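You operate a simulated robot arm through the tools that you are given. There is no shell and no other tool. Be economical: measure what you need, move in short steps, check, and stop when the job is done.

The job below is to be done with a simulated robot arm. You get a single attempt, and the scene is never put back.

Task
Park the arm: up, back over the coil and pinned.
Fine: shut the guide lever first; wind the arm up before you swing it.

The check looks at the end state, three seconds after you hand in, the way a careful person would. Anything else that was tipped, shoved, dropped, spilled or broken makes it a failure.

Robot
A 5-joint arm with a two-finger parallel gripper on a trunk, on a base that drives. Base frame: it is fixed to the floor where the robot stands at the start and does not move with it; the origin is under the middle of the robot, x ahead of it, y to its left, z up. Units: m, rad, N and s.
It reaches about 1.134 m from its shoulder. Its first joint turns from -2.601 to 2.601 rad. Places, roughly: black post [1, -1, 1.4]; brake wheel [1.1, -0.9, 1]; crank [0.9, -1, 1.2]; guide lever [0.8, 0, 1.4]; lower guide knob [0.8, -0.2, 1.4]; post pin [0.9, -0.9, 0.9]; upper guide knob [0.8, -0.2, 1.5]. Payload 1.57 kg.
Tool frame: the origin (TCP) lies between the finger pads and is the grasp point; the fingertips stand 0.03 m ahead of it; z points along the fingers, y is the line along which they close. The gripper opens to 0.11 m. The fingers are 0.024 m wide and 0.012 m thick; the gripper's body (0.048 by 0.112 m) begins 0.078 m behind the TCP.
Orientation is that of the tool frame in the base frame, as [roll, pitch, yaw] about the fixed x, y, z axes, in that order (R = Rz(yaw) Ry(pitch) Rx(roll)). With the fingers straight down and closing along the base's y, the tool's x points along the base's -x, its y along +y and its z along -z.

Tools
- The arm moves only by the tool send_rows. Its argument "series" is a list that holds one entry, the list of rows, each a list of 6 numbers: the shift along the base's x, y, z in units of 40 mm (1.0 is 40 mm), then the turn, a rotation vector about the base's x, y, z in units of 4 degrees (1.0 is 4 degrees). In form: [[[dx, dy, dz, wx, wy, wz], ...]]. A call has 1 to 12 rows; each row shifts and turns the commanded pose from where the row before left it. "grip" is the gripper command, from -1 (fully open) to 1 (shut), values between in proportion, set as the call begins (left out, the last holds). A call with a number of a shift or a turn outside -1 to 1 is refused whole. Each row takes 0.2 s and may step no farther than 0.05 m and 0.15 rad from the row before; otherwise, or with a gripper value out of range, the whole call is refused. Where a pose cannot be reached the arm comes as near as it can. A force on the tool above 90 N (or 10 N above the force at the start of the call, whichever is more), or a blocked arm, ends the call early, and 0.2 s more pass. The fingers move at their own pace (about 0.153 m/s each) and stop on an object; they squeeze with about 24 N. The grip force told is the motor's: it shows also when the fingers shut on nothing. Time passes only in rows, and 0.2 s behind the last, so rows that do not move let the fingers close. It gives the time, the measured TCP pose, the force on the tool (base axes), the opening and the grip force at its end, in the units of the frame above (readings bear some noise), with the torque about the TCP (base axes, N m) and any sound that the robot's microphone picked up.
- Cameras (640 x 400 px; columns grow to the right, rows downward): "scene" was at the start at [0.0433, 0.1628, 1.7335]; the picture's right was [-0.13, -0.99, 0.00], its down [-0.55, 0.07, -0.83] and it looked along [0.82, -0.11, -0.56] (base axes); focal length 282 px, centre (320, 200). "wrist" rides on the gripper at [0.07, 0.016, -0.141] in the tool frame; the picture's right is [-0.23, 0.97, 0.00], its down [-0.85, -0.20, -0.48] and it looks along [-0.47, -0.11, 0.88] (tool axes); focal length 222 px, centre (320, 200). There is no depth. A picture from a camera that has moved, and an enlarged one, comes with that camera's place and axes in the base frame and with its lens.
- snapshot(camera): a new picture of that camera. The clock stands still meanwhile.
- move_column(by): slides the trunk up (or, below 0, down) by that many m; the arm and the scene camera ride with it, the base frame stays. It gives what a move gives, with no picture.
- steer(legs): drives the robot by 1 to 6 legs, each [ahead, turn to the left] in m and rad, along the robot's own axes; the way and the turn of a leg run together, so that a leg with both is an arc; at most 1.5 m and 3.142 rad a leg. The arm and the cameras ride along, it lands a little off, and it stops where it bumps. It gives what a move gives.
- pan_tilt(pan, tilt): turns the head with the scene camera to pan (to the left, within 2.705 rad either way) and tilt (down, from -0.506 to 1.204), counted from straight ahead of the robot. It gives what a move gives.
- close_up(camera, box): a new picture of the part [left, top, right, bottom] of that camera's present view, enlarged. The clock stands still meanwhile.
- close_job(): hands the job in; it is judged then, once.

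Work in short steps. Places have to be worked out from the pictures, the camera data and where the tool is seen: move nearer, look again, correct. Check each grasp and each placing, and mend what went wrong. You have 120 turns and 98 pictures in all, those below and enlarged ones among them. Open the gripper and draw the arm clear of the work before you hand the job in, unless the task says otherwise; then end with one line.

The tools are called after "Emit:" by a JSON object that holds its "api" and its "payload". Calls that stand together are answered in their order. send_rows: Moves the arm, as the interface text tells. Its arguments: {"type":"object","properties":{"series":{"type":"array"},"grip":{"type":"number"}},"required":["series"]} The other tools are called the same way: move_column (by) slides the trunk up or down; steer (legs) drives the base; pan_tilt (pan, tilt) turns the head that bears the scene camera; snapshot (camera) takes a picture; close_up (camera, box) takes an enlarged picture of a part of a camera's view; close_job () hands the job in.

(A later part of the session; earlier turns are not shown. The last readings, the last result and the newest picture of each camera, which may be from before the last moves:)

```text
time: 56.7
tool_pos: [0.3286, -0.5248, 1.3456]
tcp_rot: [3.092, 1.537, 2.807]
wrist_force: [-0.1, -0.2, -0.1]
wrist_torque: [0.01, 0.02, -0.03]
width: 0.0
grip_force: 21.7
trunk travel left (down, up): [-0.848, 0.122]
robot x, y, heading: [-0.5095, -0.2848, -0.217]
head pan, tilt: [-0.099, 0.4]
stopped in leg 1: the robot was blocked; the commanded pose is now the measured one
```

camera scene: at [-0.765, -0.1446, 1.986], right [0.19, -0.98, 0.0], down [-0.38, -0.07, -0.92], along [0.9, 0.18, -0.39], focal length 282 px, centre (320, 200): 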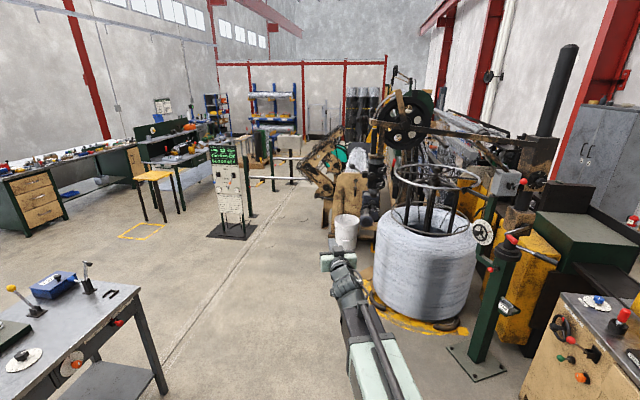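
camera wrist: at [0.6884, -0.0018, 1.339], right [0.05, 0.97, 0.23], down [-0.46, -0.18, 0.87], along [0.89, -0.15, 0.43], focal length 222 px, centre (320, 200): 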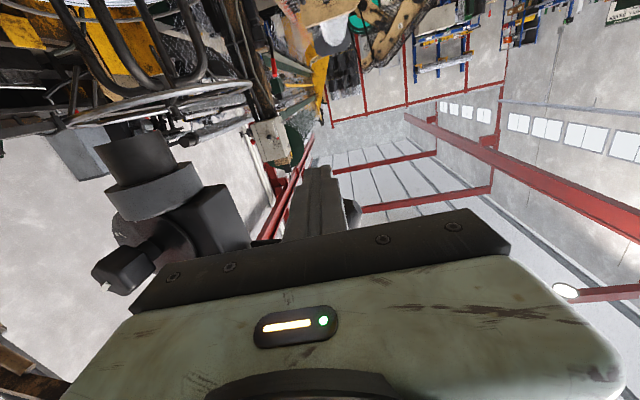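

It's a nuisance but harmless; I'll use small turns of 0.2 rad per call.

Emit:
{"api": "steer", "payload": {"legs": [[0.1, -0.2]]}}

Emit:
{"api": "steer", "payload": {"legs": [[0.1, -0.2]]}}

Emit:
{"api": "steer", "payload": {"legs": [[0.1, -0.2]]}}

Emit:
{"api": "snapshot", "payload": {"camera": "scene"}}

```text
time: 58.0
tool_pos: [0.3512, -0.7364, 1.3456]
tcp_rot: [3.14, 1.536, 2.626]
wrist_force: [0.6, 0.2, 0.5]
wrist_torque: [0.02, 0.01, 0.0]
width: 0.0
grip_force: 21.6
trunk travel left (down, up): [-0.848, 0.122]
robot x, y, heading: [-0.4109, -0.3089, -0.417]
head pan, tilt: [-0.099, 0.4]
stopped in leg 1: the robot was blocked; the commanded pose is now the measured one
```

```text
time: 59.3
tool_pos: [0.3259, -0.9397, 1.3452]
tcp_rot: [-3.079, 1.534, 2.465]
wrist_force: [0.5, 0.3, 1.1]
wrist_torque: [-0.03, 0.0, -0.02]
width: 0.0
grip_force: 20.9
trunk travel left (down, up): [-0.848, 0.122]
robot x, y, heading: [-0.3221, -0.3509, -0.606]
head pan, tilt: [-0.099, 0.4]
stopped in leg 1: the robot was blocked; the commanded pose is now the measured one
```

```text
time: 60.6
tool_pos: [0.2567, -1.1305, 1.3454]
tcp_rot: [-3.031, 1.536, 2.29]
wrist_force: [-0.7, -0.1, 0.0]
wrist_torque: [-0.01, 0.02, 0.0]
width: 0.0
grip_force: 21.3
trunk travel left (down, up): [-0.848, 0.122]
robot x, y, heading: [-0.2389, -0.4092, -0.809]
head pan, tilt: [-0.099, 0.4]
stopped in leg 1: the robot was blocked; the commanded pose is now the measured one
```

```text
60 pictures are left
camera scene: at [-0.0892, -0.3333, 1.866], right [-0.79, -0.61, 0.0], down [-0.24, 0.31, -0.92], along [0.57, -0.73, -0.39], focal length 282 px, centre (320, 200)
```

scene: 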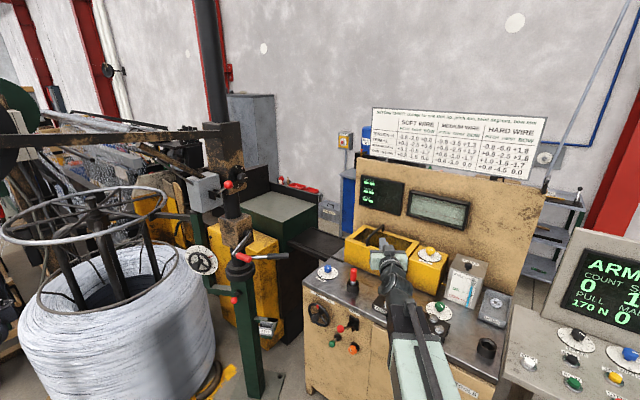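

Now advance while turning back left toward the post.

Emit:
{"api": "steer", "payload": {"legs": [[0.15, 0.2]]}}

Emit:
{"api": "steer", "payload": {"legs": [[0.12, 0.2]]}}

Emit:
{"api": "pan_tilt", "payload": {"pan": 0.1, "tilt": 0.55}}

Emit:
{"api": "snapshot", "payload": {"camera": "scene"}}

```text
time: 62.1
tool_pos: [0.5097, -1.1064, 1.3451]
tcp_rot: [-3.057, 1.536, 2.48]
wrist_force: [-0.7, 0.5, -0.7]
wrist_torque: [0.0, 0.01, 0.01]
width: 0.0
grip_force: 21.5
trunk travel left (down, up): [-0.848, 0.122]
robot x, y, heading: [-0.1291, -0.5119, -0.606]
head pan, tilt: [-0.099, 0.4]
stopped in leg 1: the robot was blocked; the commanded pose is now the measured one
```

```text
time: 63.5
tool_pos: [0.7278, -1.0074, 1.3453]
tcp_rot: [-3.118, 1.536, 2.648]
wrist_force: [0.0, -0.1, -0.7]
wrist_torque: [0.03, -0.01, 0.01]
width: 0.0001
grip_force: 21.2
trunk travel left (down, up): [-0.848, 0.122]
robot x, y, heading: [-0.0349, -0.576, -0.404]
head pan, tilt: [-0.099, 0.4]
stopped in leg 1: the robot was blocked; the commanded pose is now the measured one
```

```text
time: 64.2
tool_pos: [0.7291, -1.0063, 1.3454]
tcp_rot: [-3.116, 1.536, 2.651]
wrist_force: [0.0, 0.2, 0.3]
wrist_torque: [-0.01, 0.01, -0.03]
width: 0.0001
grip_force: 21.3
trunk travel left (down, up): [-0.848, 0.122]
robot x, y, heading: [-0.0346, -0.5764, -0.406]
head pan, tilt: [0.099, 0.55]
```

```text
59 pictures are left
camera scene: at [0.0787, -0.4328, 1.8523], right [-0.3, -0.95, 0.0], down [-0.5, 0.16, -0.85], along [0.81, -0.26, -0.52], focal length 282 px, centre (320, 200)
```

scene: 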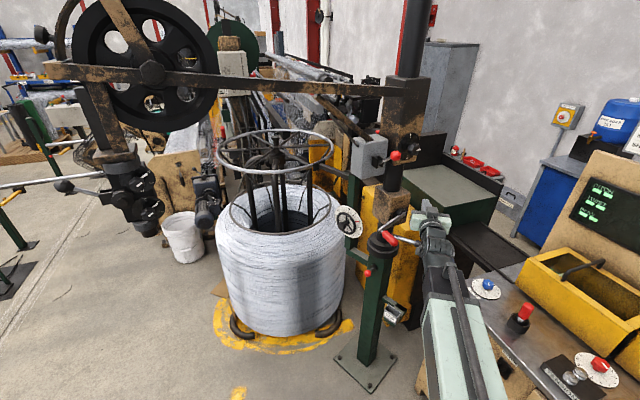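

Now zoom onto crank, collar, pin and guide lever from here.

Emit:
{"api": "close_up", "payload": {"camera": "scene", "box": [330, 170, 458, 250]}}

Emit:
{"api": "close_up", "payload": {"camera": "scene", "box": [30, 140, 190, 240]}}

Emit:
{"api": "close_up", "payload": {"camera": "scene", "box": [320, 220, 416, 280]}}

```text
5.00 times, centred on (394, 210) of scene
camera zoom: at [0.0787, -0.4328, 1.8523], right [-0.3, -0.95, 0.0], down [-0.5, 0.16, -0.85], along [0.81, -0.26, -0.52], focal length 1412 px, centre (-50, 150)
```

zoom: 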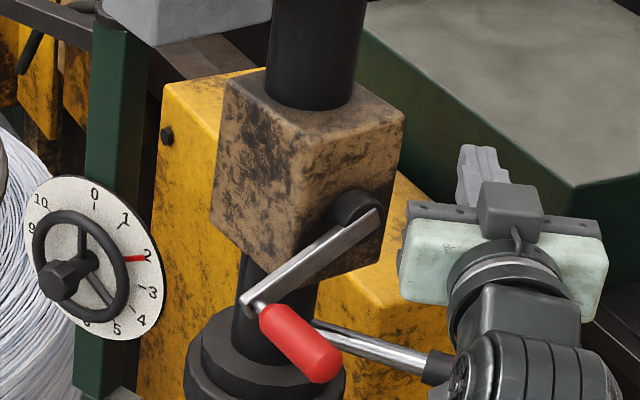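

```text
4.00 times, centred on (110, 190) of scene
camera zoom: at [0.0787, -0.4328, 1.8523], right [-0.3, -0.95, 0.0], down [-0.5, 0.16, -0.85], along [0.81, -0.26, -0.52], focal length 1130 px, centre (1160, 240)
```

zoom: 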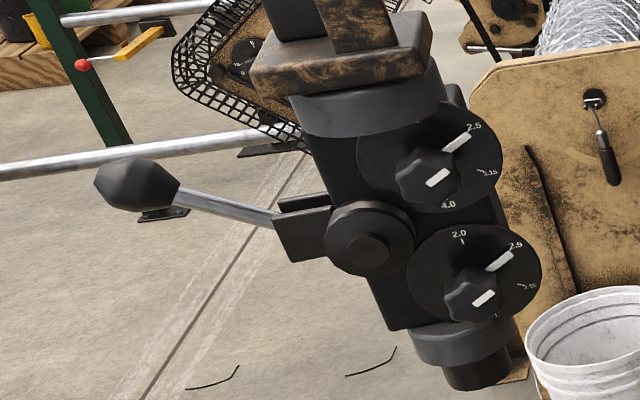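

```text
6.67 times, centred on (368, 250) of scene
camera zoom: at [0.0787, -0.4328, 1.8523], right [-0.3, -0.95, 0.0], down [-0.5, 0.16, -0.85], along [0.81, -0.26, -0.52], focal length 1882 px, centre (0, -133)
```

zoom: 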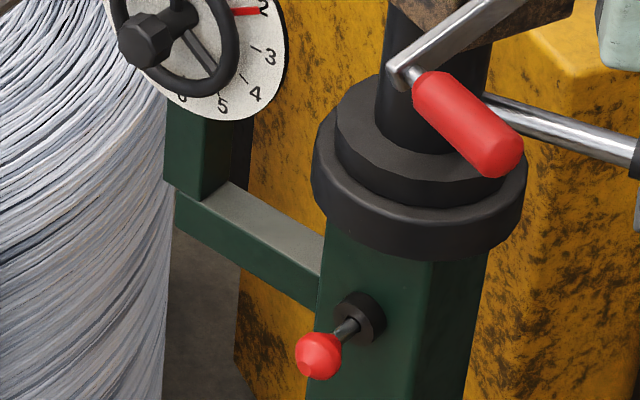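

Triangulated: crank hub ≈(0.89,-1.036,1.208), handle runs along -x from ≈(0.82,-0.915,1.185) to (0.75,-0.925,1.18), crank radius ≈0.12. I'll spin the tool 90° so the fingers close vertically on the handle, retracting a little.

Emit:
{"api": "send_rows", "payload": {"series": [[[-0.1, 0.06, 0, 0.871, -0.491, 0], [-0.1, 0.06, 0, 0.871, -0.491, 0], [-0.1, 0.06, 0, 0.871, -0.491, 0], [-0.1, 0.06, 0, 0.871, -0.491, 0], [-0.1, 0.06, 0, 0.871, -0.491, 0], [-0.1, 0.06, 0, 0.871, -0.491, 0], [-0.1, 0.06, 0, 0.871, -0.491, 0], [-0.1, 0.06, 0, 0.871, -0.491, 0], [-0.1, 0.06, 0, 0.871, -0.491, 0], [-0.1, 0.06, 0, 0.871, -0.491, 0], [-0.1, 0.06, 0, 0.871, -0.491, 0], [-0.1, 0.06, 0, 0.871, -0.491, 0]]], "grip": -0.1}}

Emit:
{"api": "send_rows", "payload": {"series": [[[0, 0, 0, 0.871, -0.491, 0], [0, 0, 0, 0.871, -0.491, 0], [0, 0, 0, 0.871, -0.491, 0], [0, 0, 0, 0.871, -0.491, 0], [0, 0, 0, 0.871, -0.491, 0], [0, 0, 0, 0.871, -0.491, 0], [0, 0, 0, 0.871, -0.491, 0], [0, 0, 0, 0.871, -0.491, 0], [0, 0, 0, 0.871, -0.491, 0], [0, 0, 0, 0.871, -0.491, 0], [0, 0, 0, 0.436, -0.245, 0]]]}}

Emit:
{"api": "snapshot", "payload": {"camera": "wrist"}}

```text
time: 66.8
tool_pos: [0.6811, -0.9791, 1.3453]
tcp_rot: [1.612, 0.735, 1.109]
wrist_force: [-0.6, 1.0, 0.5]
wrist_torque: [0.03, -0.04, 0.04]
width: 0.0604
grip_force: 0.0
trunk travel left (down, up): [-0.848, 0.122]
robot x, y, heading: [-0.0339, -0.58, -0.405]
head pan, tilt: [0.099, 0.55]
```

```text
time: 69.2
tool_pos: [0.6812, -0.9781, 1.3515]
tcp_rot: [1.576, 0.002, 1.094]
wrist_force: [-0.5, 0.3, 0.3]
wrist_torque: [-0.04, -0.03, -0.03]
width: 0.0605
grip_force: 0.0
out of reach, approached as far as the arm can: row 4, 10
trunk travel left (down, up): [-0.848, 0.122]
robot x, y, heading: [-0.0327, -0.5773, -0.408]
head pan, tilt: [0.099, 0.55]
```

```text
55 pictures are left
camera wrist: at [0.5876, -0.8513, 1.368], right [-0.1, -0.2, 0.97], down [-0.82, -0.54, -0.19], along [0.57, -0.82, -0.11], focal length 222 px, centre (320, 200)
```

wrist: 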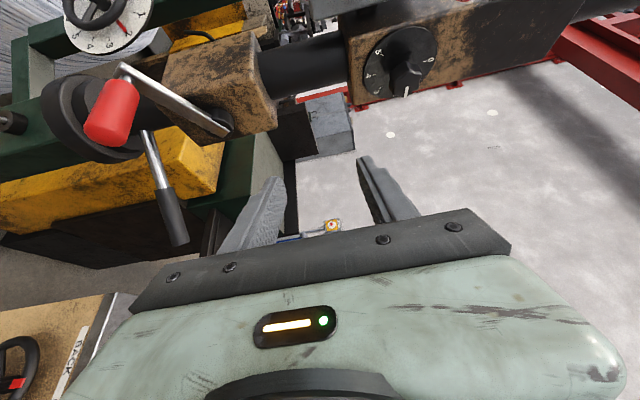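

Wrist view confirms the handle centre near (0.78,-0.926,1.19). Move to a pre-grasp point in line with it.

Emit:
{"api": "send_rows", "payload": {"series": [[[0.125, 0.42, -0.8, 0, 0, 0.3], [0.125, 0.42, -0.8, 0, 0, 0.3], [0.125, 0.42, -0.8, 0, 0, 0.3], [0.125, 0.42, -0.8, 0, 0, 0.3], [0.125, 0.42, -0.8, 0, 0, 0.3], [0, 0, 0, 0, 0, 0]]]}}

Emit:
{"api": "snapshot", "payload": {"camera": "wrist"}}

Emit:
{"api": "close_up", "payload": {"camera": "scene", "box": [330, 190, 458, 270]}}

```text
time: 70.6
tool_pos: [0.7127, -0.8981, 1.3518]
tcp_rot: [1.579, 0.003, 1.202]
wrist_force: [-0.9, 1.0, -0.1]
wrist_torque: [0.03, 0.02, -0.02]
width: 0.0608
grip_force: 0.1
out of reach, approached as far as the arm can: row 1, 2, 3, 4, 5
trunk travel left (down, up): [-0.848, 0.122]
robot x, y, heading: [-0.033, -0.5838, -0.406]
head pan, tilt: [0.099, 0.55]
```

```text
54 pictures are left
camera wrist: at [0.6068, -0.7809, 1.3677], right [-0.07, -0.21, 0.97], down [-0.76, -0.62, -0.19], along [0.65, -0.75, -0.11], focal length 222 px, centre (320, 200)
```

wrist: 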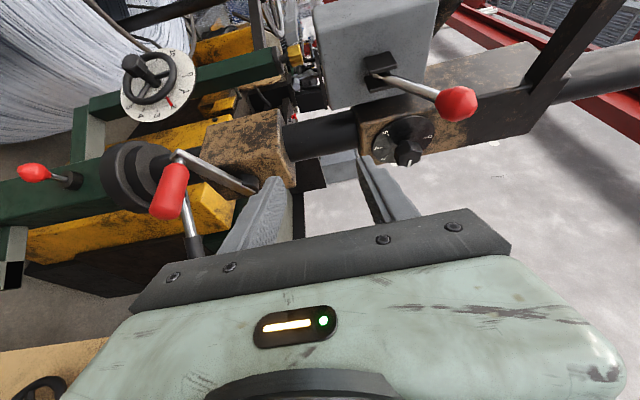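

```text
5.00 times, centred on (394, 230) of scene
camera zoom: at [0.0788, -0.4326, 1.8523], right [-0.3, -0.95, 0.0], down [-0.5, 0.16, -0.85], along [0.81, -0.26, -0.52], focal length 1412 px, centre (-50, 50)
```

zoom: 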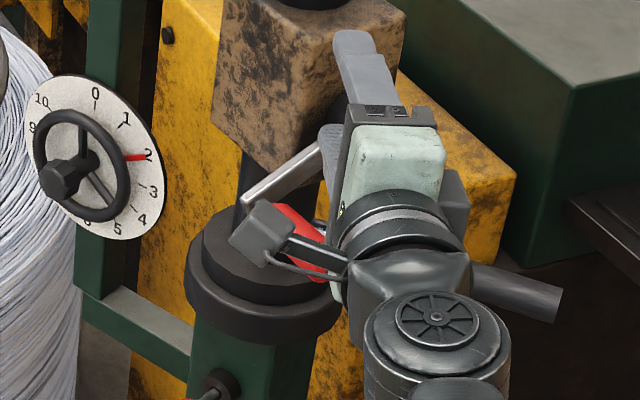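

With a level tool this close in, height is locked by the wrist limit. Back off 0.1 m and test with the arm more extended.

Emit:
{"api": "steer", "payload": {"legs": [[-0.12, 0]]}}

Emit:
{"api": "send_rows", "payload": {"series": [[[0.7, -0.3, 0, 0, 0, 0], [0.7, -0.3, 0, 0, 0, 0], [0.7, -0.3, 0, 0, 0, 0], [0, 0, -0.5, 0, 0, 0], [0, 0, -0.5, 0, 0, 0]]]}}

```text
time: 71.8
tool_pos: [0.6008, -0.8503, 1.3513]
tcp_rot: [1.577, 0.002, 1.199]
wrist_force: [-0.4, 0.6, -0.8]
wrist_torque: [-0.04, 0.04, 0.01]
width: 0.0603
grip_force: 0.1
trunk travel left (down, up): [-0.848, 0.122]
robot x, y, heading: [-0.144, -0.5308, -0.402]
head pan, tilt: [0.099, 0.55]
```

```text
time: 73.0
tool_pos: [0.6859, -0.887, 1.3511]
tcp_rot: [1.578, 0.003, 1.198]
wrist_force: [-0.5, -0.3, -0.2]
wrist_torque: [-0.05, 0.08, 0.01]
width: 0.0604
grip_force: 0.0
out of reach, approached as far as the arm can: row 4, 5
trunk travel left (down, up): [-0.848, 0.122]
robot x, y, heading: [-0.1451, -0.5288, -0.408]
head pan, tilt: [0.099, 0.55]
```

Height only changes by trunk or wrist tilt (the wrist centre never changes height). Wrist-to-TCP is ≈0.236 m, so ±30° of tilt could make the crank circle. Test whether the tool tilts above level.

Emit:
{"api": "send_rows", "payload": {"series": [[[0, 0, 0.4, -0.39, -0.92, 0], [0, 0, 0.4, -0.39, -0.92, 0], [0, 0, 0.4, -0.39, -0.92, 0], [0, 0, 0.4, -0.39, -0.92, 0], [0, 0, 0.4, -0.39, -0.92, 0], [0, 0, 0.4, -0.39, -0.92, 0], [0, 0, 0.4, -0.39, -0.92, 0]]]}}

```text
time: 74.6
tool_pos: [0.6772, -0.8999, 1.4481]
tcp_rot: [1.153, 0.028, 1.229]
wrist_force: [0.2, -0.6, 0.5]
wrist_torque: [0.01, -0.04, 0.02]
width: 0.0607
grip_force: 0.0
out of reach, approached as far as the arm can: row 1, 2, 6, 7
trunk travel left (down, up): [-0.848, 0.122]
robot x, y, heading: [-0.1426, -0.5246, -0.409]
head pan, tilt: [0.099, 0.55]
```

Upward tilt works. I'll reposition for a straighter line at the crank (y≈-0.75): reverse, turn right, advance, turn back.

Emit:
{"api": "steer", "payload": {"legs": [[-0.5, 0]]}}

Emit:
{"api": "steer", "payload": {"legs": [[0, -0.25]]}}

Emit:
{"api": "steer", "payload": {"legs": [[0, -0.25]]}}

Emit:
{"api": "steer", "payload": {"legs": [[0.5, 0]]}}

Emit:
{"api": "pan_tilt", "payload": {"pan": -0.3, "tilt": 1.0}}

Emit:
{"api": "snapshot", "payload": {"camera": "scene"}}

```text
time: 77.5
tool_pos: [0.2222, -0.7005, 1.4501]
tcp_rot: [1.153, 0.028, 1.231]
wrist_force: [0.6, 0.5, -0.9]
wrist_torque: [-0.03, -0.01, 0.0]
width: 0.0604
grip_force: 0.0
trunk travel left (down, up): [-0.848, 0.122]
robot x, y, heading: [-0.6007, -0.3322, -0.404]
head pan, tilt: [0.099, 0.55]
```

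```text
time: 78.8
tool_pos: [0.106, -0.8951, 1.4484]
tcp_rot: [1.155, 0.03, 0.98]
wrist_force: [0.5, -0.6, -0.3]
wrist_torque: [-0.03, -0.05, -0.04]
width: 0.0608
grip_force: 0.2
trunk travel left (down, up): [-0.848, 0.122]
robot x, y, heading: [-0.6017, -0.3281, -0.641]
head pan, tilt: [0.099, 0.55]
```

```text
time: 80.1
tool_pos: [-0.0593, -1.0543, 1.448]
tcp_rot: [1.157, 0.03, 0.729]
wrist_force: [0.0, 0.9, 0.2]
wrist_torque: [0.0, 0.0, -0.01]
width: 0.0606
grip_force: 0.1
trunk travel left (down, up): [-0.848, 0.122]
robot x, y, heading: [-0.5958, -0.3266, -0.886]
head pan, tilt: [0.099, 0.55]
```

```text
time: 83.0
tool_pos: [0.2578, -1.4449, 1.45]
tcp_rot: [1.155, 0.03, 0.727]
wrist_force: [0.5, 0.3, 0.7]
wrist_torque: [-0.02, -0.03, -0.03]
width: 0.0607
grip_force: 0.1
trunk travel left (down, up): [-0.848, 0.122]
robot x, y, heading: [-0.2765, -0.7123, -0.887]
head pan, tilt: [0.099, 0.55]
```

```text
time: 83.9
tool_pos: [0.2586, -1.4431, 1.4481]
tcp_rot: [1.153, 0.029, 0.727]
wrist_force: [-0.5, 0.2, -0.2]
wrist_torque: [-0.01, 0.03, 0.0]
width: 0.0607
grip_force: 0.1
trunk travel left (down, up): [-0.848, 0.122]
robot x, y, heading: [-0.2816, -0.7177, -0.886]
head pan, tilt: [-0.3, 1.0]
```

```text
52 pictures are left
camera scene: at [-0.1476, -0.6416, 1.8158], right [-0.93, -0.37, 0.0], down [-0.31, 0.78, -0.54], along [0.2, -0.5, -0.84], focal length 282 px, centre (320, 200)
```

scene: 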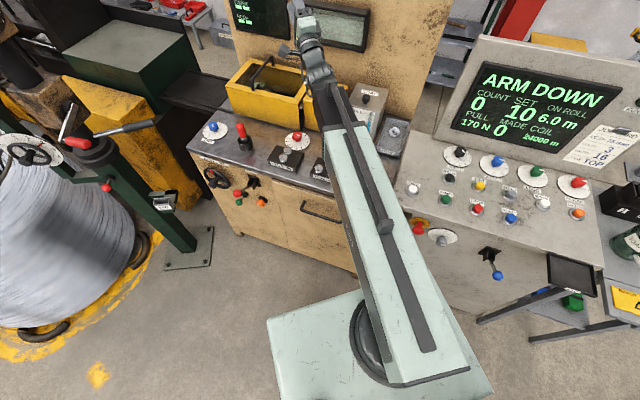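

Gap to the consoles is adequate. Now turn back left in steps.

Emit:
{"api": "steer", "payload": {"legs": [[0, 0.25]]}}

Emit:
{"api": "steer", "payload": {"legs": [[0, 0.25]]}}

Emit:
{"api": "steer", "payload": {"legs": [[0, 0.2]]}}

Emit:
{"api": "pan_tilt", "payload": {"pan": -0.05, "tilt": 0.55}}

Emit:
{"api": "snapshot", "payload": {"camera": "scene"}}

```text
time: 85.2
tool_pos: [0.424, -1.2885, 1.4487]
tcp_rot: [1.156, 0.031, 0.979]
wrist_force: [0.4, 0.1, 0.3]
wrist_torque: [0.02, 0.0, 0.05]
width: 0.0605
grip_force: 0.1
trunk travel left (down, up): [-0.848, 0.122]
robot x, y, heading: [-0.2794, -0.7186, -0.649]
head pan, tilt: [-0.3, 1.0]
```

```text
time: 86.4
tool_pos: [0.5425, -1.0938, 1.4484]
tcp_rot: [1.155, 0.03, 1.232]
wrist_force: [-0.2, -0.5, -0.5]
wrist_torque: [-0.04, 0.02, 0.01]
width: 0.0603
grip_force: 0.0
trunk travel left (down, up): [-0.848, 0.122]
robot x, y, heading: [-0.277, -0.7252, -0.398]
head pan, tilt: [-0.3, 1.0]
```

```text
time: 87.6
tool_pos: [0.6017, -0.922, 1.4486]
tcp_rot: [1.155, 0.031, 1.436]
wrist_force: [-0.2, -0.9, -0.1]
wrist_torque: [-0.02, -0.03, 0.02]
width: 0.0603
grip_force: 0.1
trunk travel left (down, up): [-0.848, 0.122]
robot x, y, heading: [-0.2832, -0.7272, -0.205]
head pan, tilt: [-0.3, 1.0]
```

```text
time: 88.5
tool_pos: [0.6008, -0.9215, 1.448]
tcp_rot: [1.156, 0.03, 1.435]
wrist_force: [-0.6, -0.5, 0.0]
wrist_torque: [-0.02, -0.01, -0.04]
width: 0.0604
grip_force: 0.1
trunk travel left (down, up): [-0.848, 0.122]
robot x, y, heading: [-0.2793, -0.7257, -0.208]
head pan, tilt: [-0.051, 0.55]
```

```text
51 pictures are left
camera scene: at [-0.2022, -0.5783, 1.8522], right [-0.26, -0.97, 0.0], down [-0.51, 0.13, -0.85], along [0.82, -0.22, -0.52], focal length 282 px, centre (320, 200)
```

scene: 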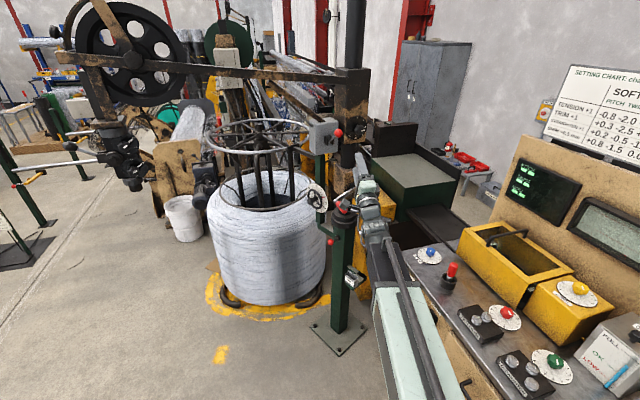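

Now level the tool and spin 90° so fingers close horizontally with the camera on top.

Emit:
{"api": "send_rows", "payload": {"series": [[[0.08, 0, -0.4, 0.217, 0.976, 0], [0.08, 0, -0.4, 0.217, 0.976, 0], [0.08, 0, -0.4, 0.217, 0.976, 0], [0.08, 0, -0.4, 0.217, 0.976, 0], [0.08, 0, -0.4, 0.217, 0.976, 0], [0.08, 0, -0.4, 0.217, 0.976, 0], [0, 0, 0, 0.976, -0.217, 0], [0, 0, 0, 0.976, -0.217, 0], [0, 0, 0, 0.976, -0.217, 0], [0, 0, 0, 0.976, -0.217, 0], [0, 0, 0, 0.976, -0.217, 0]]]}}

Emit:
{"api": "send_rows", "payload": {"series": [[[0, 0, 0, 0.976, -0.217, 0], [0, 0, 0, 0.976, -0.217, 0], [0, 0, 0, 0.976, -0.217, 0], [0, 0, 0, 0.976, -0.217, 0], [0, 0, 0, 0.976, -0.217, 0], [0, 0, 0, 0.976, -0.217, 0], [0, 0, 0, 0.976, -0.217, 0], [0, 0, 0, 0.976, -0.217, 0], [0, 0, 0, 0.976, -0.217, 0], [0, 0, 0, 0.976, -0.217, 0], [0, 0, 0, 0.976, -0.217, 0], [0, 0, 0, 0.976, -0.217, 0]]]}}

Emit:
{"api": "send_rows", "payload": {"series": [[[0, 0, 0, 0.976, -0.217, 0], [0, 0, 0, 0.976, -0.217, 0], [0, 0, 0, 0.976, -0.217, 0], [0, 0, 0, 0.976, -0.217, 0], [0, 0, 0, 0.976, -0.217, 0], [0, 0, 0, 0.49, -0.11, 0]]]}}

Emit:
{"api": "move_column", "payload": {"by": -0.143}}

Emit:
{"api": "snapshot", "payload": {"camera": "wrist"}}

```text
time: 90.9
tool_pos: [0.6204, -0.922, 1.3586]
tcp_rot: [1.542, -0.354, 1.448]
wrist_force: [0.2, 0.2, -0.6]
wrist_torque: [0.0, 0.03, 0.0]
width: 0.0605
grip_force: 0.1
out of reach, approached as far as the arm can: row 9
trunk travel left (down, up): [-0.848, 0.122]
robot x, y, heading: [-0.2792, -0.7267, -0.207]
head pan, tilt: [-0.051, 0.55]
```

```text
time: 93.5
tool_pos: [0.6208, -0.9224, 1.3728]
tcp_rot: [1.355, -1.183, 1.586]
wrist_force: [0.0, -0.1, -0.4]
wrist_torque: [0.02, 0.0, -0.01]
width: 0.0604
grip_force: 0.0
out of reach, approached as far as the arm can: row 1, 4, 7, 11
trunk travel left (down, up): [-0.848, 0.122]
robot x, y, heading: [-0.283, -0.73, -0.205]
head pan, tilt: [-0.051, 0.55]
```

```text
time: 94.9
tool_pos: [0.6174, -0.9337, 1.3721]
tcp_rot: [-0.062, -1.484, 2.996]
wrist_force: [0.0, -0.6, -0.2]
wrist_torque: [-0.02, -0.02, 0.0]
width: 0.0604
grip_force: 0.0
out of reach, approached as far as the arm can: row 4, 5
trunk travel left (down, up): [-0.848, 0.122]
robot x, y, heading: [-0.2811, -0.7266, -0.206]
head pan, tilt: [-0.051, 0.55]
```

```text
time: 96.6
tool_pos: [0.6172, -0.9342, 1.231]
tcp_rot: [-0.045, -1.482, 2.979]
wrist_force: [-0.6, 0.8, 0.5]
wrist_torque: [0.01, -0.02, 0.0]
width: 0.0606
grip_force: 0.1
trunk travel left (down, up): [-0.705, 0.265]
robot x, y, heading: [-0.2806, -0.7259, -0.205]
head pan, tilt: [-0.051, 0.55]
```

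```text
50 pictures are left
camera wrist: at [0.4702, -0.9193, 1.2873], right [-0.18, -0.96, -0.23], down [-0.35, 0.28, -0.89], along [0.92, -0.08, -0.39], focal length 222 px, centre (320, 200)
```

wrist: 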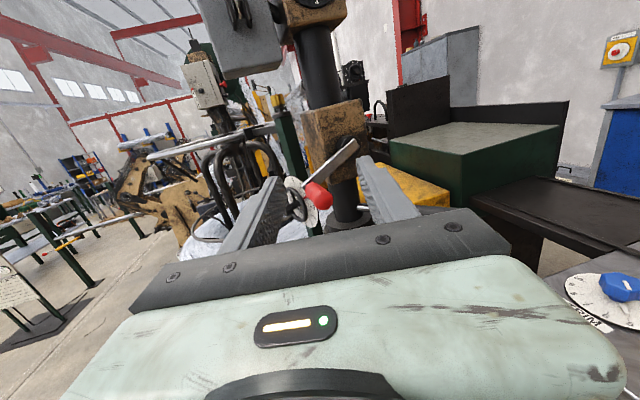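

The crank now sits in line between the fingers: handle at (y≈-0.93, z≈1.18), hub at (-1.03,1.205), radius ≈0.105. Align tilt and y, then drive forward to have the handle in between the fingers.

Emit:
{"api": "send_rows", "payload": {"series": [[[0, 0.23, -0.42, 0.2, 0.98, 0.17], [0, 0.23, -0.42, 0.2, 0.98, 0.17], [0, 0.23, -0.42, 0.2, 0.98, 0.17], [0, 0, 0, 0, 0, 0]]]}}

Emit:
{"api": "steer", "payload": {"legs": [[0.1, 0]]}}

Emit:
{"api": "snapshot", "payload": {"camera": "wrist"}}

```text
time: 97.6
tool_pos: [0.6184, -0.916, 1.2089]
tcp_rot: [-2.593, -1.563, -0.717]
wrist_force: [0.6, 0.2, -0.5]
wrist_torque: [-0.01, 0.01, 0.03]
width: 0.0606
grip_force: 0.0
out of reach, approached as far as the arm can: row 1, 2, 3
trunk travel left (down, up): [-0.705, 0.265]
robot x, y, heading: [-0.2793, -0.7298, -0.202]
head pan, tilt: [-0.051, 0.55]
```

```text
time: 98.7
tool_pos: [0.7164, -0.9353, 1.207]
tcp_rot: [-2.591, -1.562, -0.716]
wrist_force: [0.4, 0.4, 0.3]
wrist_torque: [-0.01, 0.04, 0.0]
width: 0.0605
grip_force: 0.1
trunk travel left (down, up): [-0.705, 0.265]
robot x, y, heading: [-0.1836, -0.7508, -0.204]
head pan, tilt: [-0.051, 0.55]
```

```text
49 pictures are left
camera wrist: at [0.5754, -0.9287, 1.2783], right [-0.16, -0.96, -0.23], down [-0.44, 0.28, -0.85], along [0.88, -0.04, -0.47], focal length 222 px, centre (320, 200)
```

wrist: 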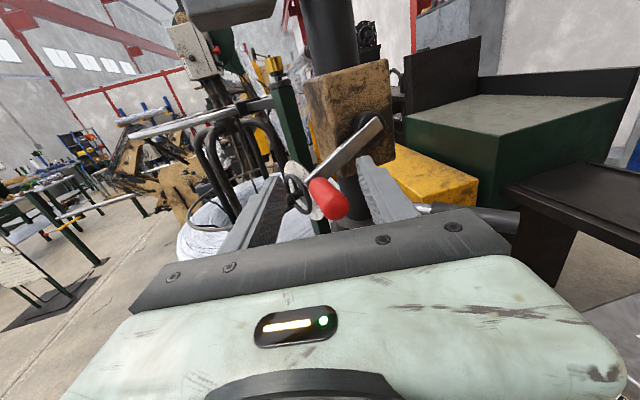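

Handle is at (y≈-0.945, z≈1.17); TCP is 35 mm high. Tilt down a bit more to match.

Emit:
{"api": "send_rows", "payload": {"series": [[[0, -0.12, -0.41, 0.2, 0.98, -0.05], [0, -0.12, -0.41, 0.2, 0.98, -0.05], [0, 0, 0, 0, 0, 0]]]}}

Emit:
{"api": "snapshot", "payload": {"camera": "wrist"}}

```text
time: 99.5
tool_pos: [0.7183, -0.9413, 1.1793]
tcp_rot: [-3.07, -1.443, -0.238]
wrist_force: [0.4, 0.0, 0.6]
wrist_torque: [0.0, 0.02, 0.0]
width: 0.0604
grip_force: 0.0
out of reach, approached as far as the arm can: row 1, 2
trunk travel left (down, up): [-0.705, 0.265]
robot x, y, heading: [-0.1801, -0.752, -0.209]
head pan, tilt: [-0.051, 0.55]
```

```text
48 pictures are left
camera wrist: at [0.5855, -0.9345, 1.2662], right [-0.19, -0.95, -0.23], down [-0.54, 0.3, -0.79], along [0.82, -0.02, -0.57], focal length 222 px, centre (320, 200)
```

wrist: 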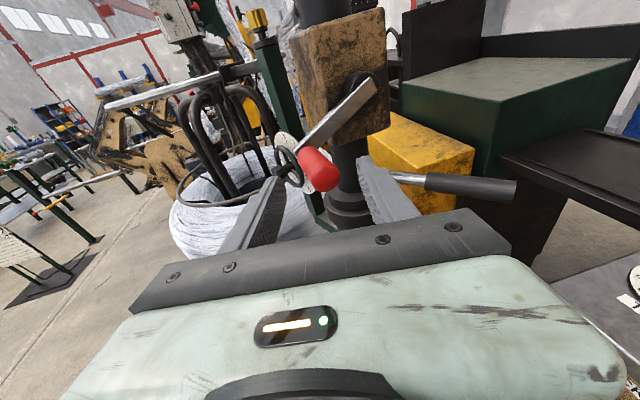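

Handle is aligned with the TCP. Extend 50 mm and close on it.

Emit:
{"api": "send_rows", "payload": {"series": [[[0.65, -0.08, -0.05, 0, 0, 0], [0.65, -0.08, -0.05, 0, 0, 0]]]}}

Emit:
{"api": "send_rows", "payload": {"series": [[[0, 0, 0, 0, 0, 0], [0, 0, 0, 0, 0, 0], [0, 0, 0, 0, 0, 0]]], "grip": 1}}

Emit:
{"api": "snapshot", "payload": {"camera": "wrist"}}

Emit:
{"api": "close_up", "payload": {"camera": "scene", "box": [290, 150, 418, 230]}}

```text
time: 100.1
tool_pos: [0.7709, -0.9473, 1.1742]
tcp_rot: [-3.08, -1.425, -0.237]
wrist_force: [0.4, 0.2, 0.1]
wrist_torque: [-0.02, 0.03, -0.03]
width: 0.0604
grip_force: 0.1
trunk travel left (down, up): [-0.705, 0.265]
robot x, y, heading: [-0.1841, -0.7534, -0.21]
head pan, tilt: [-0.051, 0.55]
```

```text
time: 100.9
tool_pos: [0.7688, -0.9465, 1.1768]
tcp_rot: [-3.079, -1.425, -0.235]
wrist_force: [-3.4, -0.1, 8.5]
wrist_torque: [-0.04, -0.21, 0.03]
width: 0.0
grip_force: 21.5
trunk travel left (down, up): [-0.705, 0.265]
robot x, y, heading: [-0.1851, -0.7491, -0.205]
head pan, tilt: [-0.051, 0.55]
```

```text
47 pictures are left
camera wrist: at [0.6378, -0.9397, 1.2652], right [-0.2, -0.95, -0.23], down [-0.55, 0.31, -0.78], along [0.81, -0.03, -0.59], focal length 222 px, centre (320, 200)
```

wrist: 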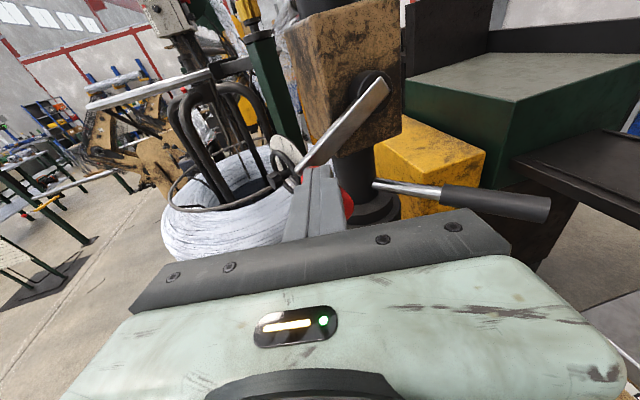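

```text
5.00 times, centred on (354, 190) of scene
camera zoom: at [-0.1058, -0.5988, 1.7093], right [-0.26, -0.97, 0.0], down [-0.5, 0.13, -0.85], along [0.82, -0.22, -0.52], focal length 1412 px, centre (150, 250)
```

zoom: 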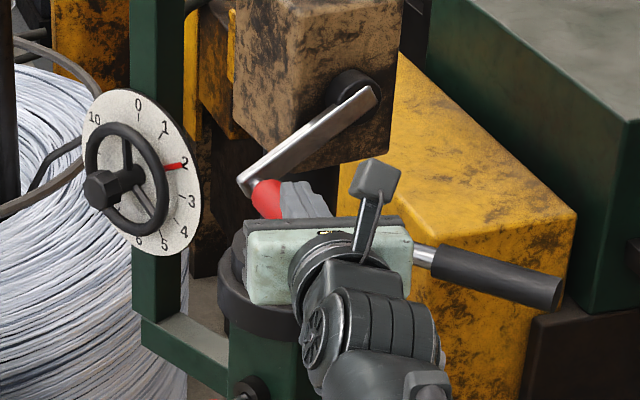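

The fingers shut just above the handle (it's ~27 mm lower, a bit farther). Open, lower the trunk 27 mm so they straddle it, extend slightly and close again.

Emit:
{"api": "send_rows", "payload": {"series": [[[0, 0, 0, 0, 0, 0], [0, 0, 0, 0, 0, 0]]], "grip": -0.1}}

Emit:
{"api": "move_column", "payload": {"by": -0.028}}

Emit:
{"api": "send_rows", "payload": {"series": [[[0.5, -0.1, 0, 0, 0, 0], [0, 0, 0, 0, 0, 0]]]}}

Emit:
{"api": "snapshot", "payload": {"camera": "wrist"}}

Emit:
{"api": "send_rows", "payload": {"series": [[[0, 0, 0, 0, 0, 0], [0, 0, 0, 0, 0, 0], [0, 0, 0, 0, 0, 0]]], "grip": 1}}

Emit:
{"api": "snapshot", "payload": {"camera": "wrist"}}

```text
time: 101.5
tool_pos: [0.7702, -0.9472, 1.1754]
tcp_rot: [-3.08, -1.422, -0.236]
wrist_force: [-0.5, 0.7, 0.0]
wrist_torque: [0.0, 0.01, -0.02]
width: 0.0605
grip_force: 0.1
trunk travel left (down, up): [-0.705, 0.265]
robot x, y, heading: [-0.1807, -0.7487, -0.209]
head pan, tilt: [-0.051, 0.55]
```

```text
time: 102.3
tool_pos: [0.7701, -0.9451, 1.1471]
tcp_rot: [-3.081, -1.425, -0.236]
wrist_force: [0.2, -0.6, 0.4]
wrist_torque: [-0.01, 0.01, 0.01]
width: 0.0603
grip_force: 0.1
trunk travel left (down, up): [-0.677, 0.293]
robot x, y, heading: [-0.1852, -0.7518, -0.21]
head pan, tilt: [-0.051, 0.55]
```

```text
time: 102.9
tool_pos: [0.7908, -0.9515, 1.1471]
tcp_rot: [-3.081, -1.423, -0.236]
wrist_force: [-0.8, 0.4, -0.2]
wrist_torque: [0.01, -0.02, 0.0]
width: 0.0606
grip_force: 0.0
trunk travel left (down, up): [-0.677, 0.293]
robot x, y, heading: [-0.1783, -0.7506, -0.21]
head pan, tilt: [-0.051, 0.55]
```

```text
45 pictures are left
camera wrist: at [0.6591, -0.9443, 1.2361], right [-0.2, -0.95, -0.23], down [-0.55, 0.31, -0.77], along [0.81, -0.03, -0.59], focal length 222 px, centre (320, 200)
```

wrist: 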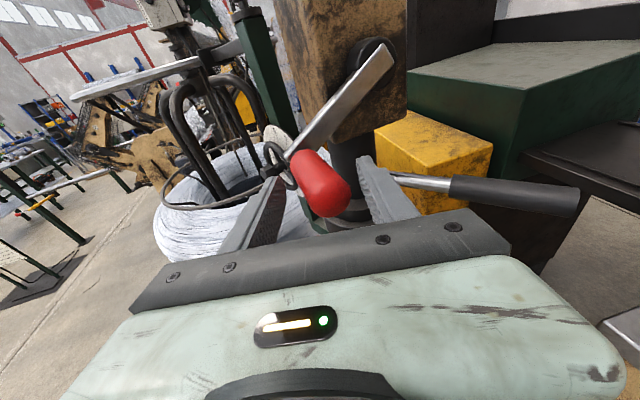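

```text
time: 103.7
tool_pos: [0.79, -0.9513, 1.1478]
tcp_rot: [-3.081, -1.426, -0.236]
wrist_force: [1.7, -4.8, 1.8]
wrist_torque: [-0.05, 0.26, 1.4]
width: 0.0417
grip_force: 44.8
trunk travel left (down, up): [-0.677, 0.293]
robot x, y, heading: [-0.1826, -0.7489, -0.203]
head pan, tilt: [-0.051, 0.55]
```

```text
44 pictures are left
camera wrist: at [0.6589, -0.9449, 1.2362], right [-0.2, -0.95, -0.23], down [-0.55, 0.31, -0.78], along [0.81, -0.03, -0.59], focal length 222 px, centre (320, 200)
```

wrist: 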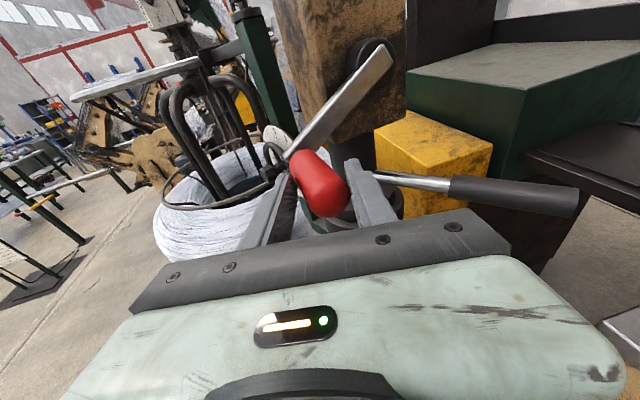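

Gripped (0.042 m across the skewed handle). The crank plane is tilted ~12° (post angle); hub centre for the TCP ≈(0.808,-1.037,1.203), radius ≈0.104, handle at φ≈-32°. Try winding clockwise (handle upward) 40°.

Emit:
{"api": "send_rows", "payload": {"series": [[[-0.03, 0.17, 0.32, -0.155, -0.76, 0.1], [-0.02, 0.12, 0.34, -0.165, -0.81, 0.07], [-0.01, 0.07, 0.355, -0.17, -0.845, 0.04], [0, 0.02, 0.362, -0.175, -0.86, 0], [0, -0.02, 0.362, -0.175, -0.86, 0]]]}}

Emit:
{"api": "snapshot", "payload": {"camera": "wrist"}}

```text
time: 104.9
tool_pos: [0.7866, -0.9373, 1.2024]
tcp_rot: [-0.003, -1.492, 2.999]
wrist_force: [-20.9, -21.1, -4.8]
wrist_torque: [-0.26, 1.59, 1.02]
width: 0.0407
grip_force: 45.0
out of reach, approached as far as the arm can: row 3, 4
trunk travel left (down, up): [-0.677, 0.293]
robot x, y, heading: [-0.1797, -0.7493, -0.201]
head pan, tilt: [-0.051, 0.55]
```

```text
43 pictures are left
camera wrist: at [0.6395, -0.9317, 1.2592], right [-0.12, -0.97, -0.23], down [-0.38, 0.26, -0.89], along [0.92, -0.02, -0.4], focal length 222 px, centre (320, 200)
```

wrist: 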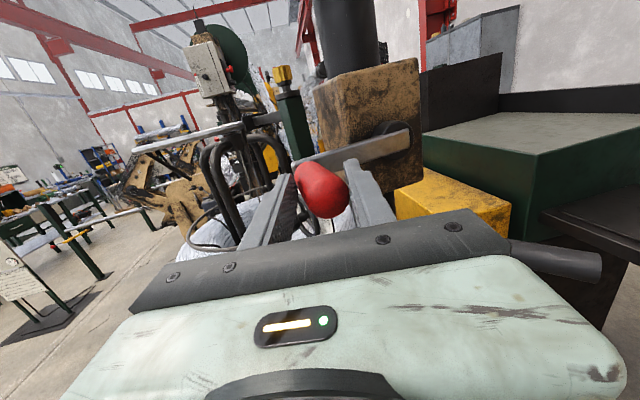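

The crank turned to horizontal (φ≈0, z=1.202), so this direction works mechanically. Raise the trunk 20 mm (handle moves up tangentially) so the wrist is level with the hub, then wind to the top.

Emit:
{"api": "move_column", "payload": {"by": 0.02}}

Emit:
{"api": "send_rows", "payload": {"series": [[[0.01, -0.05, 0.26, -0.15, -0.6, -0.02], [0.025, -0.123, 0.3715, -0.22, -0.888, -0.06], [0.035, -0.17, 0.352, -0.21, -0.85, -0.085], [0.044, -0.213, 0.3265, -0.198, -0.8, -0.106], [0.052, -0.254, 0.295, -0.182, -0.737, -0.126], [0.059, -0.289, 0.259, -0.163, -0.66, -0.144], [0.065, -0.32, 0.218, -0.14, -0.567, -0.16], [0.07, -0.345, 0.174, -0.113, -0.458, -0.172], [0.074, -0.364, 0.126, -0.083, -0.337, -0.181], [0.077, -0.377, 0.0765, -0.052, -0.209, -0.188], [0.078, -0.384, 0.026, -0.017, -0.07, -0.191]]]}}

Emit:
{"api": "snapshot", "payload": {"camera": "wrist"}}

Emit:
{"api": "snapshot", "payload": {"camera": "scene"}}

```text
time: 105.5
tool_pos: [0.7872, -0.9386, 1.2232]
tcp_rot: [-0.02, -1.492, 3.016]
wrist_force: [-11.4, -31.7, 5.3]
wrist_torque: [-0.33, 1.37, 0.79]
width: 0.0404
grip_force: 44.8
trunk travel left (down, up): [-0.697, 0.273]
robot x, y, heading: [-0.1833, -0.75, -0.208]
head pan, tilt: [-0.051, 0.55]
```

```text
time: 107.9
tool_pos: [0.797, -1.1, 1.3201]
tcp_rot: [0.078, -1.054, 2.834]
wrist_force: [0.0, -0.1, 0.6]
wrist_torque: [0.02, 0.09, 0.02]
width: 0.0002
grip_force: 21.2
out of reach, approached as far as the arm can: row 4, 5, 6, 7, 8, 9, 10, 11
trunk travel left (down, up): [-0.697, 0.273]
robot x, y, heading: [-0.182, -0.7525, -0.21]
head pan, tilt: [-0.051, 0.55]
```

```text
42 pictures are left
camera wrist: at [0.6393, -1.0773, 1.3102], right [-0.13, -0.98, -0.16], down [0.04, 0.16, -0.99], along [0.99, -0.13, 0.02], focal length 222 px, centre (320, 200)
```

wrist: 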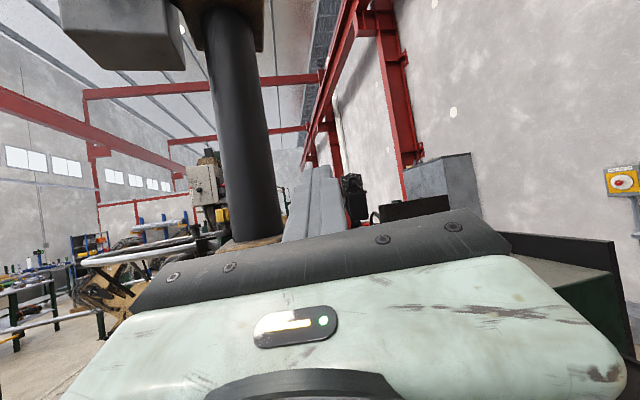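

```text
41 pictures are left
camera scene: at [-0.1047, -0.5993, 1.701], right [-0.25, -0.97, 0.0], down [-0.51, 0.13, -0.85], along [0.82, -0.22, -0.52], focal length 282 px, centre (320, 200)
```

scene: 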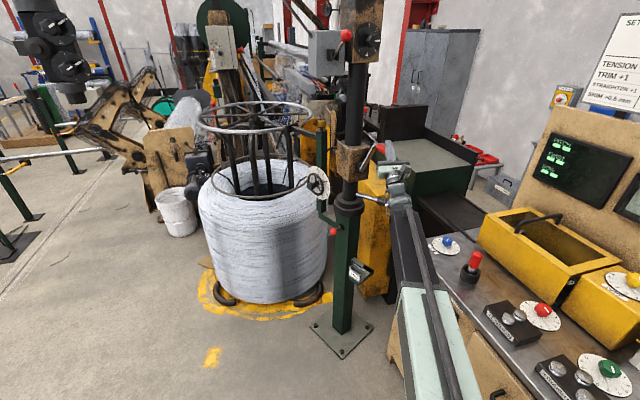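

The handle slipped out near the top. Zoom to see the crank's present angle and whether the arm rose.

Emit:
{"api": "close_up", "payload": {"camera": "scene", "box": [300, 90, 428, 210]}}

Emit:
{"api": "send_rows", "payload": {"series": [[[-0.5, 0.1, 0, 0, 0, 0], [-0.5, 0.1, 0, 0, 0, 0], [-0.5, 0.1, 0, 0, 0, 0], [-0.3, 0.1, 0, 0, 0, 0], [0, 0, 0, 0, 0, 0]]], "grip": -0.1}}

Emit:
{"api": "snapshot", "payload": {"camera": "wrist"}}

```text
3.33 times, centred on (364, 150) of scene
camera zoom: at [-0.1047, -0.5993, 1.701], right [-0.25, -0.97, 0.0], down [-0.51, 0.13, -0.85], along [0.82, -0.22, -0.52], focal length 941 px, centre (173, 367)
```

zoom: 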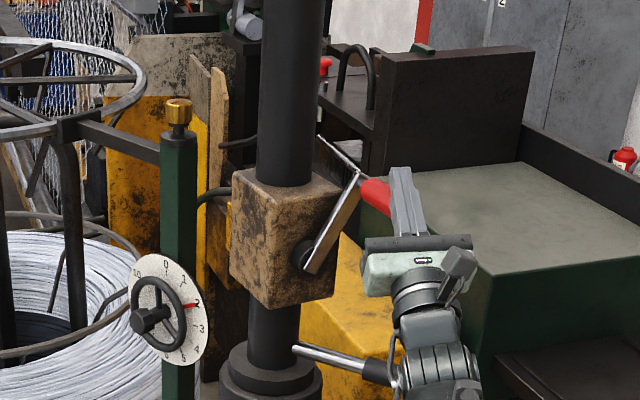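

```text
time: 109.1
tool_pos: [0.7241, -1.0835, 1.3208]
tcp_rot: [0.066, -1.05, 2.835]
wrist_force: [-0.1, -0.4, 0.1]
wrist_torque: [0.0, 0.0, 0.0]
width: 0.0603
grip_force: 0.2
trunk travel left (down, up): [-0.697, 0.273]
robot x, y, heading: [-0.1813, -0.7484, -0.211]
head pan, tilt: [-0.051, 0.55]
```

```text
39 pictures are left
camera wrist: at [0.5679, -1.0593, 1.3104], right [-0.13, -0.98, -0.17], down [0.05, 0.16, -0.99], along [0.99, -0.14, 0.03], focal length 222 px, centre (320, 200)
```

wrist: 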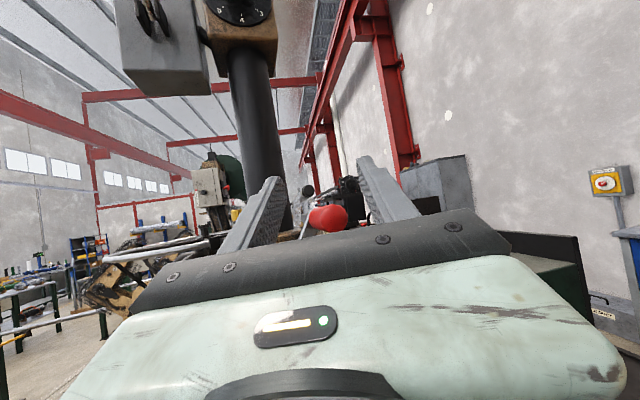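

The crank has gone to φ≈115-120°, and the carriage's red ball is now at z≈1.68 versus 1.49 before: the arm is rising. Check the console screen.

Emit:
{"api": "pan_tilt", "payload": {"pan": -1.6, "tilt": 0.6}}

Emit:
{"api": "snapshot", "payload": {"camera": "scene"}}

Emit:
{"api": "pan_tilt", "payload": {"pan": 0.25, "tilt": 0.1}}

Emit:
{"api": "snapshot", "payload": {"camera": "scene"}}

```text
time: 110.8
tool_pos: [0.7243, -1.0835, 1.3207]
tcp_rot: [0.067, -1.049, 2.836]
wrist_force: [0.6, 0.7, -0.3]
wrist_torque: [-0.03, 0.02, 0.0]
width: 0.0606
grip_force: 0.1
trunk travel left (down, up): [-0.697, 0.273]
robot x, y, heading: [-0.1831, -0.7501, -0.212]
head pan, tilt: [-1.6, 0.6]
```

```text
38 pictures are left
camera scene: at [-0.2114, -0.6621, 1.6968], right [-0.97, 0.23, 0.0], down [0.13, 0.55, -0.83], along [-0.19, -0.8, -0.56], focal length 282 px, centre (320, 200)
```

scene: 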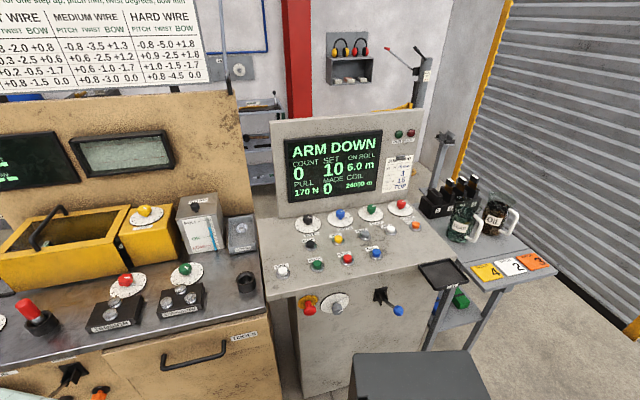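

```text
time: 112.6
tool_pos: [0.7247, -1.0834, 1.3203]
tcp_rot: [0.066, -1.049, 2.835]
wrist_force: [0.2, 0.3, -0.3]
wrist_torque: [-0.04, -0.01, 0.01]
width: 0.0605
grip_force: 0.1
trunk travel left (down, up): [-0.697, 0.273]
robot x, y, heading: [-0.1835, -0.7464, -0.209]
head pan, tilt: [0.25, 0.099]
```

```text
37 pictures are left
camera scene: at [-0.0986, -0.5724, 1.7429], right [0.04, -1.0, 0.0], down [-0.1, 0.0, -0.99], along [0.99, 0.04, -0.1], focal length 282 px, centre (320, 200)
```

scene: 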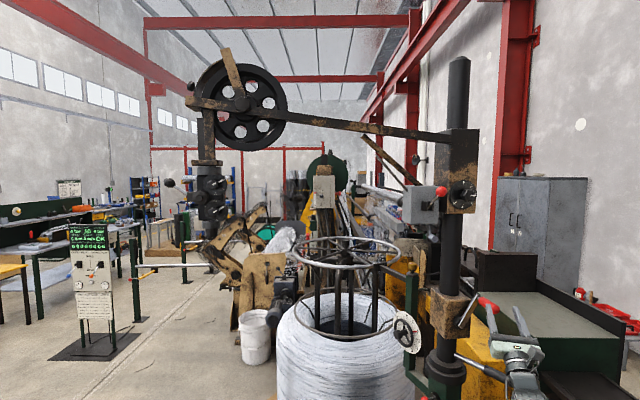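

The crank works well but the grip was skewed to the handle axis (which points about +11° in azimuth). Readings suggest the tool heading may differ from the boom direction; test by yawing +20° in place.

Emit:
{"api": "send_rows", "payload": {"series": [[[0, 0, 0, 0, 0, 1], [0, 0, 0, 0, 0, 1], [0, 0, 0, 0, 0, 1], [0, 0, 0, 0, 0, 1], [0, 0, 0, 0, 0, 1], [0, 0, 0, 0, 0, 1]]]}}

Emit:
{"api": "snapshot", "payload": {"camera": "wrist"}}

```text
time: 114.0
tool_pos: [0.7253, -1.0827, 1.3198]
tcp_rot: [0.068, -1.05, -3.03]
wrist_force: [0.2, -0.7, -0.3]
wrist_torque: [0.02, 0.03, -0.04]
width: 0.0605
grip_force: 0.0
trunk travel left (down, up): [-0.697, 0.273]
robot x, y, heading: [-0.1846, -0.7501, -0.212]
head pan, tilt: [0.25, 0.099]
```

```text
36 pictures are left
camera wrist: at [0.5726, -1.1251, 1.3103], right [0.28, -0.95, -0.17], down [-0.02, 0.17, -0.99], along [0.96, 0.28, 0.03], focal length 222 px, centre (320, 200)
```

wrist: 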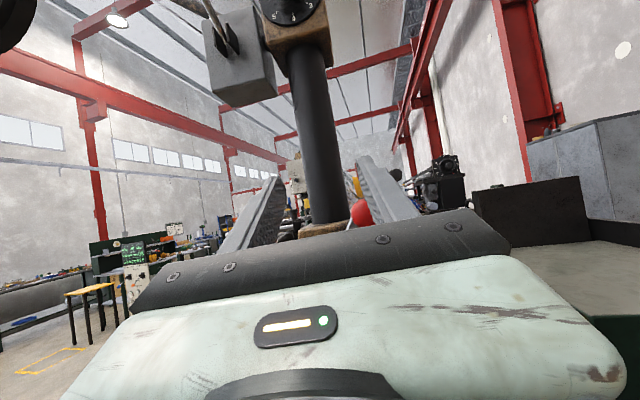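

The tool heading is free; only height is tied to tilt. With heading +11° along the handle axis, I regrasp: handle tip ≈(0.812,-1.097,1.297).

Emit:
{"api": "send_rows", "payload": {"series": [[[0, -0.2, -0.285, -0.147, 0.76, 0], [0, -0.2, -0.285, -0.147, 0.76, 0], [0.9, 0.05, 0, 0, 0, 0], [0.9, 0.05, 0, 0, 0, 0], [0.9, 0.05, 0, 0, 0, 0], [0, 0, 0, 0, 0, 0]]]}}

Emit:
{"api": "snapshot", "payload": {"camera": "wrist"}}

Emit:
{"api": "send_rows", "payload": {"series": [[[0, 0, 0, 0, 0, 0], [0, 0, 0, 0, 0, 0], [0, 0, 0, 0, 0, 0]]], "grip": 1}}

```text
time: 115.4
tool_pos: [0.8327, -1.0933, 1.2973]
tcp_rot: [0.089, -1.157, -3.048]
wrist_force: [0.4, 0.1, -0.4]
wrist_torque: [-0.01, -0.01, 0.01]
width: 0.0609
grip_force: 0.1
trunk travel left (down, up): [-0.697, 0.273]
robot x, y, heading: [-0.1809, -0.7487, -0.207]
head pan, tilt: [0.25, 0.099]
```

```text
35 pictures are left
camera wrist: at [0.68, -1.1346, 1.3045], right [0.26, -0.95, -0.17], down [-0.12, 0.15, -0.98], along [0.96, 0.27, -0.08], focal length 222 px, centre (320, 200)
```

wrist: 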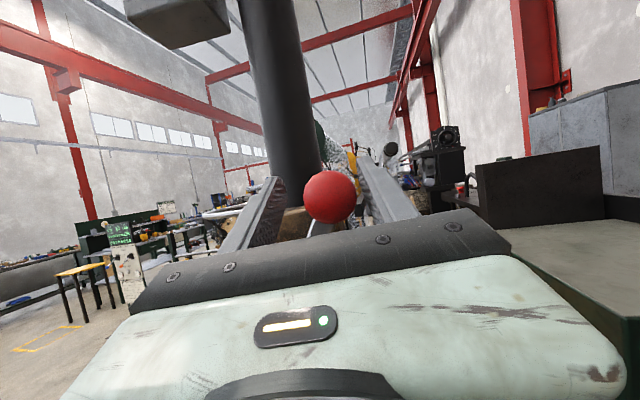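

```text
time: 116.2
tool_pos: [0.8327, -1.0975, 1.2968]
tcp_rot: [0.07, -1.159, -3.042]
wrist_force: [24.7, -29.9, 24.2]
wrist_torque: [0.02, -0.32, -2.36]
width: 0.0318
grip_force: 40.5
trunk travel left (down, up): [-0.697, 0.273]
robot x, y, heading: [-0.1818, -0.7493, -0.212]
head pan, tilt: [0.25, 0.099]
```

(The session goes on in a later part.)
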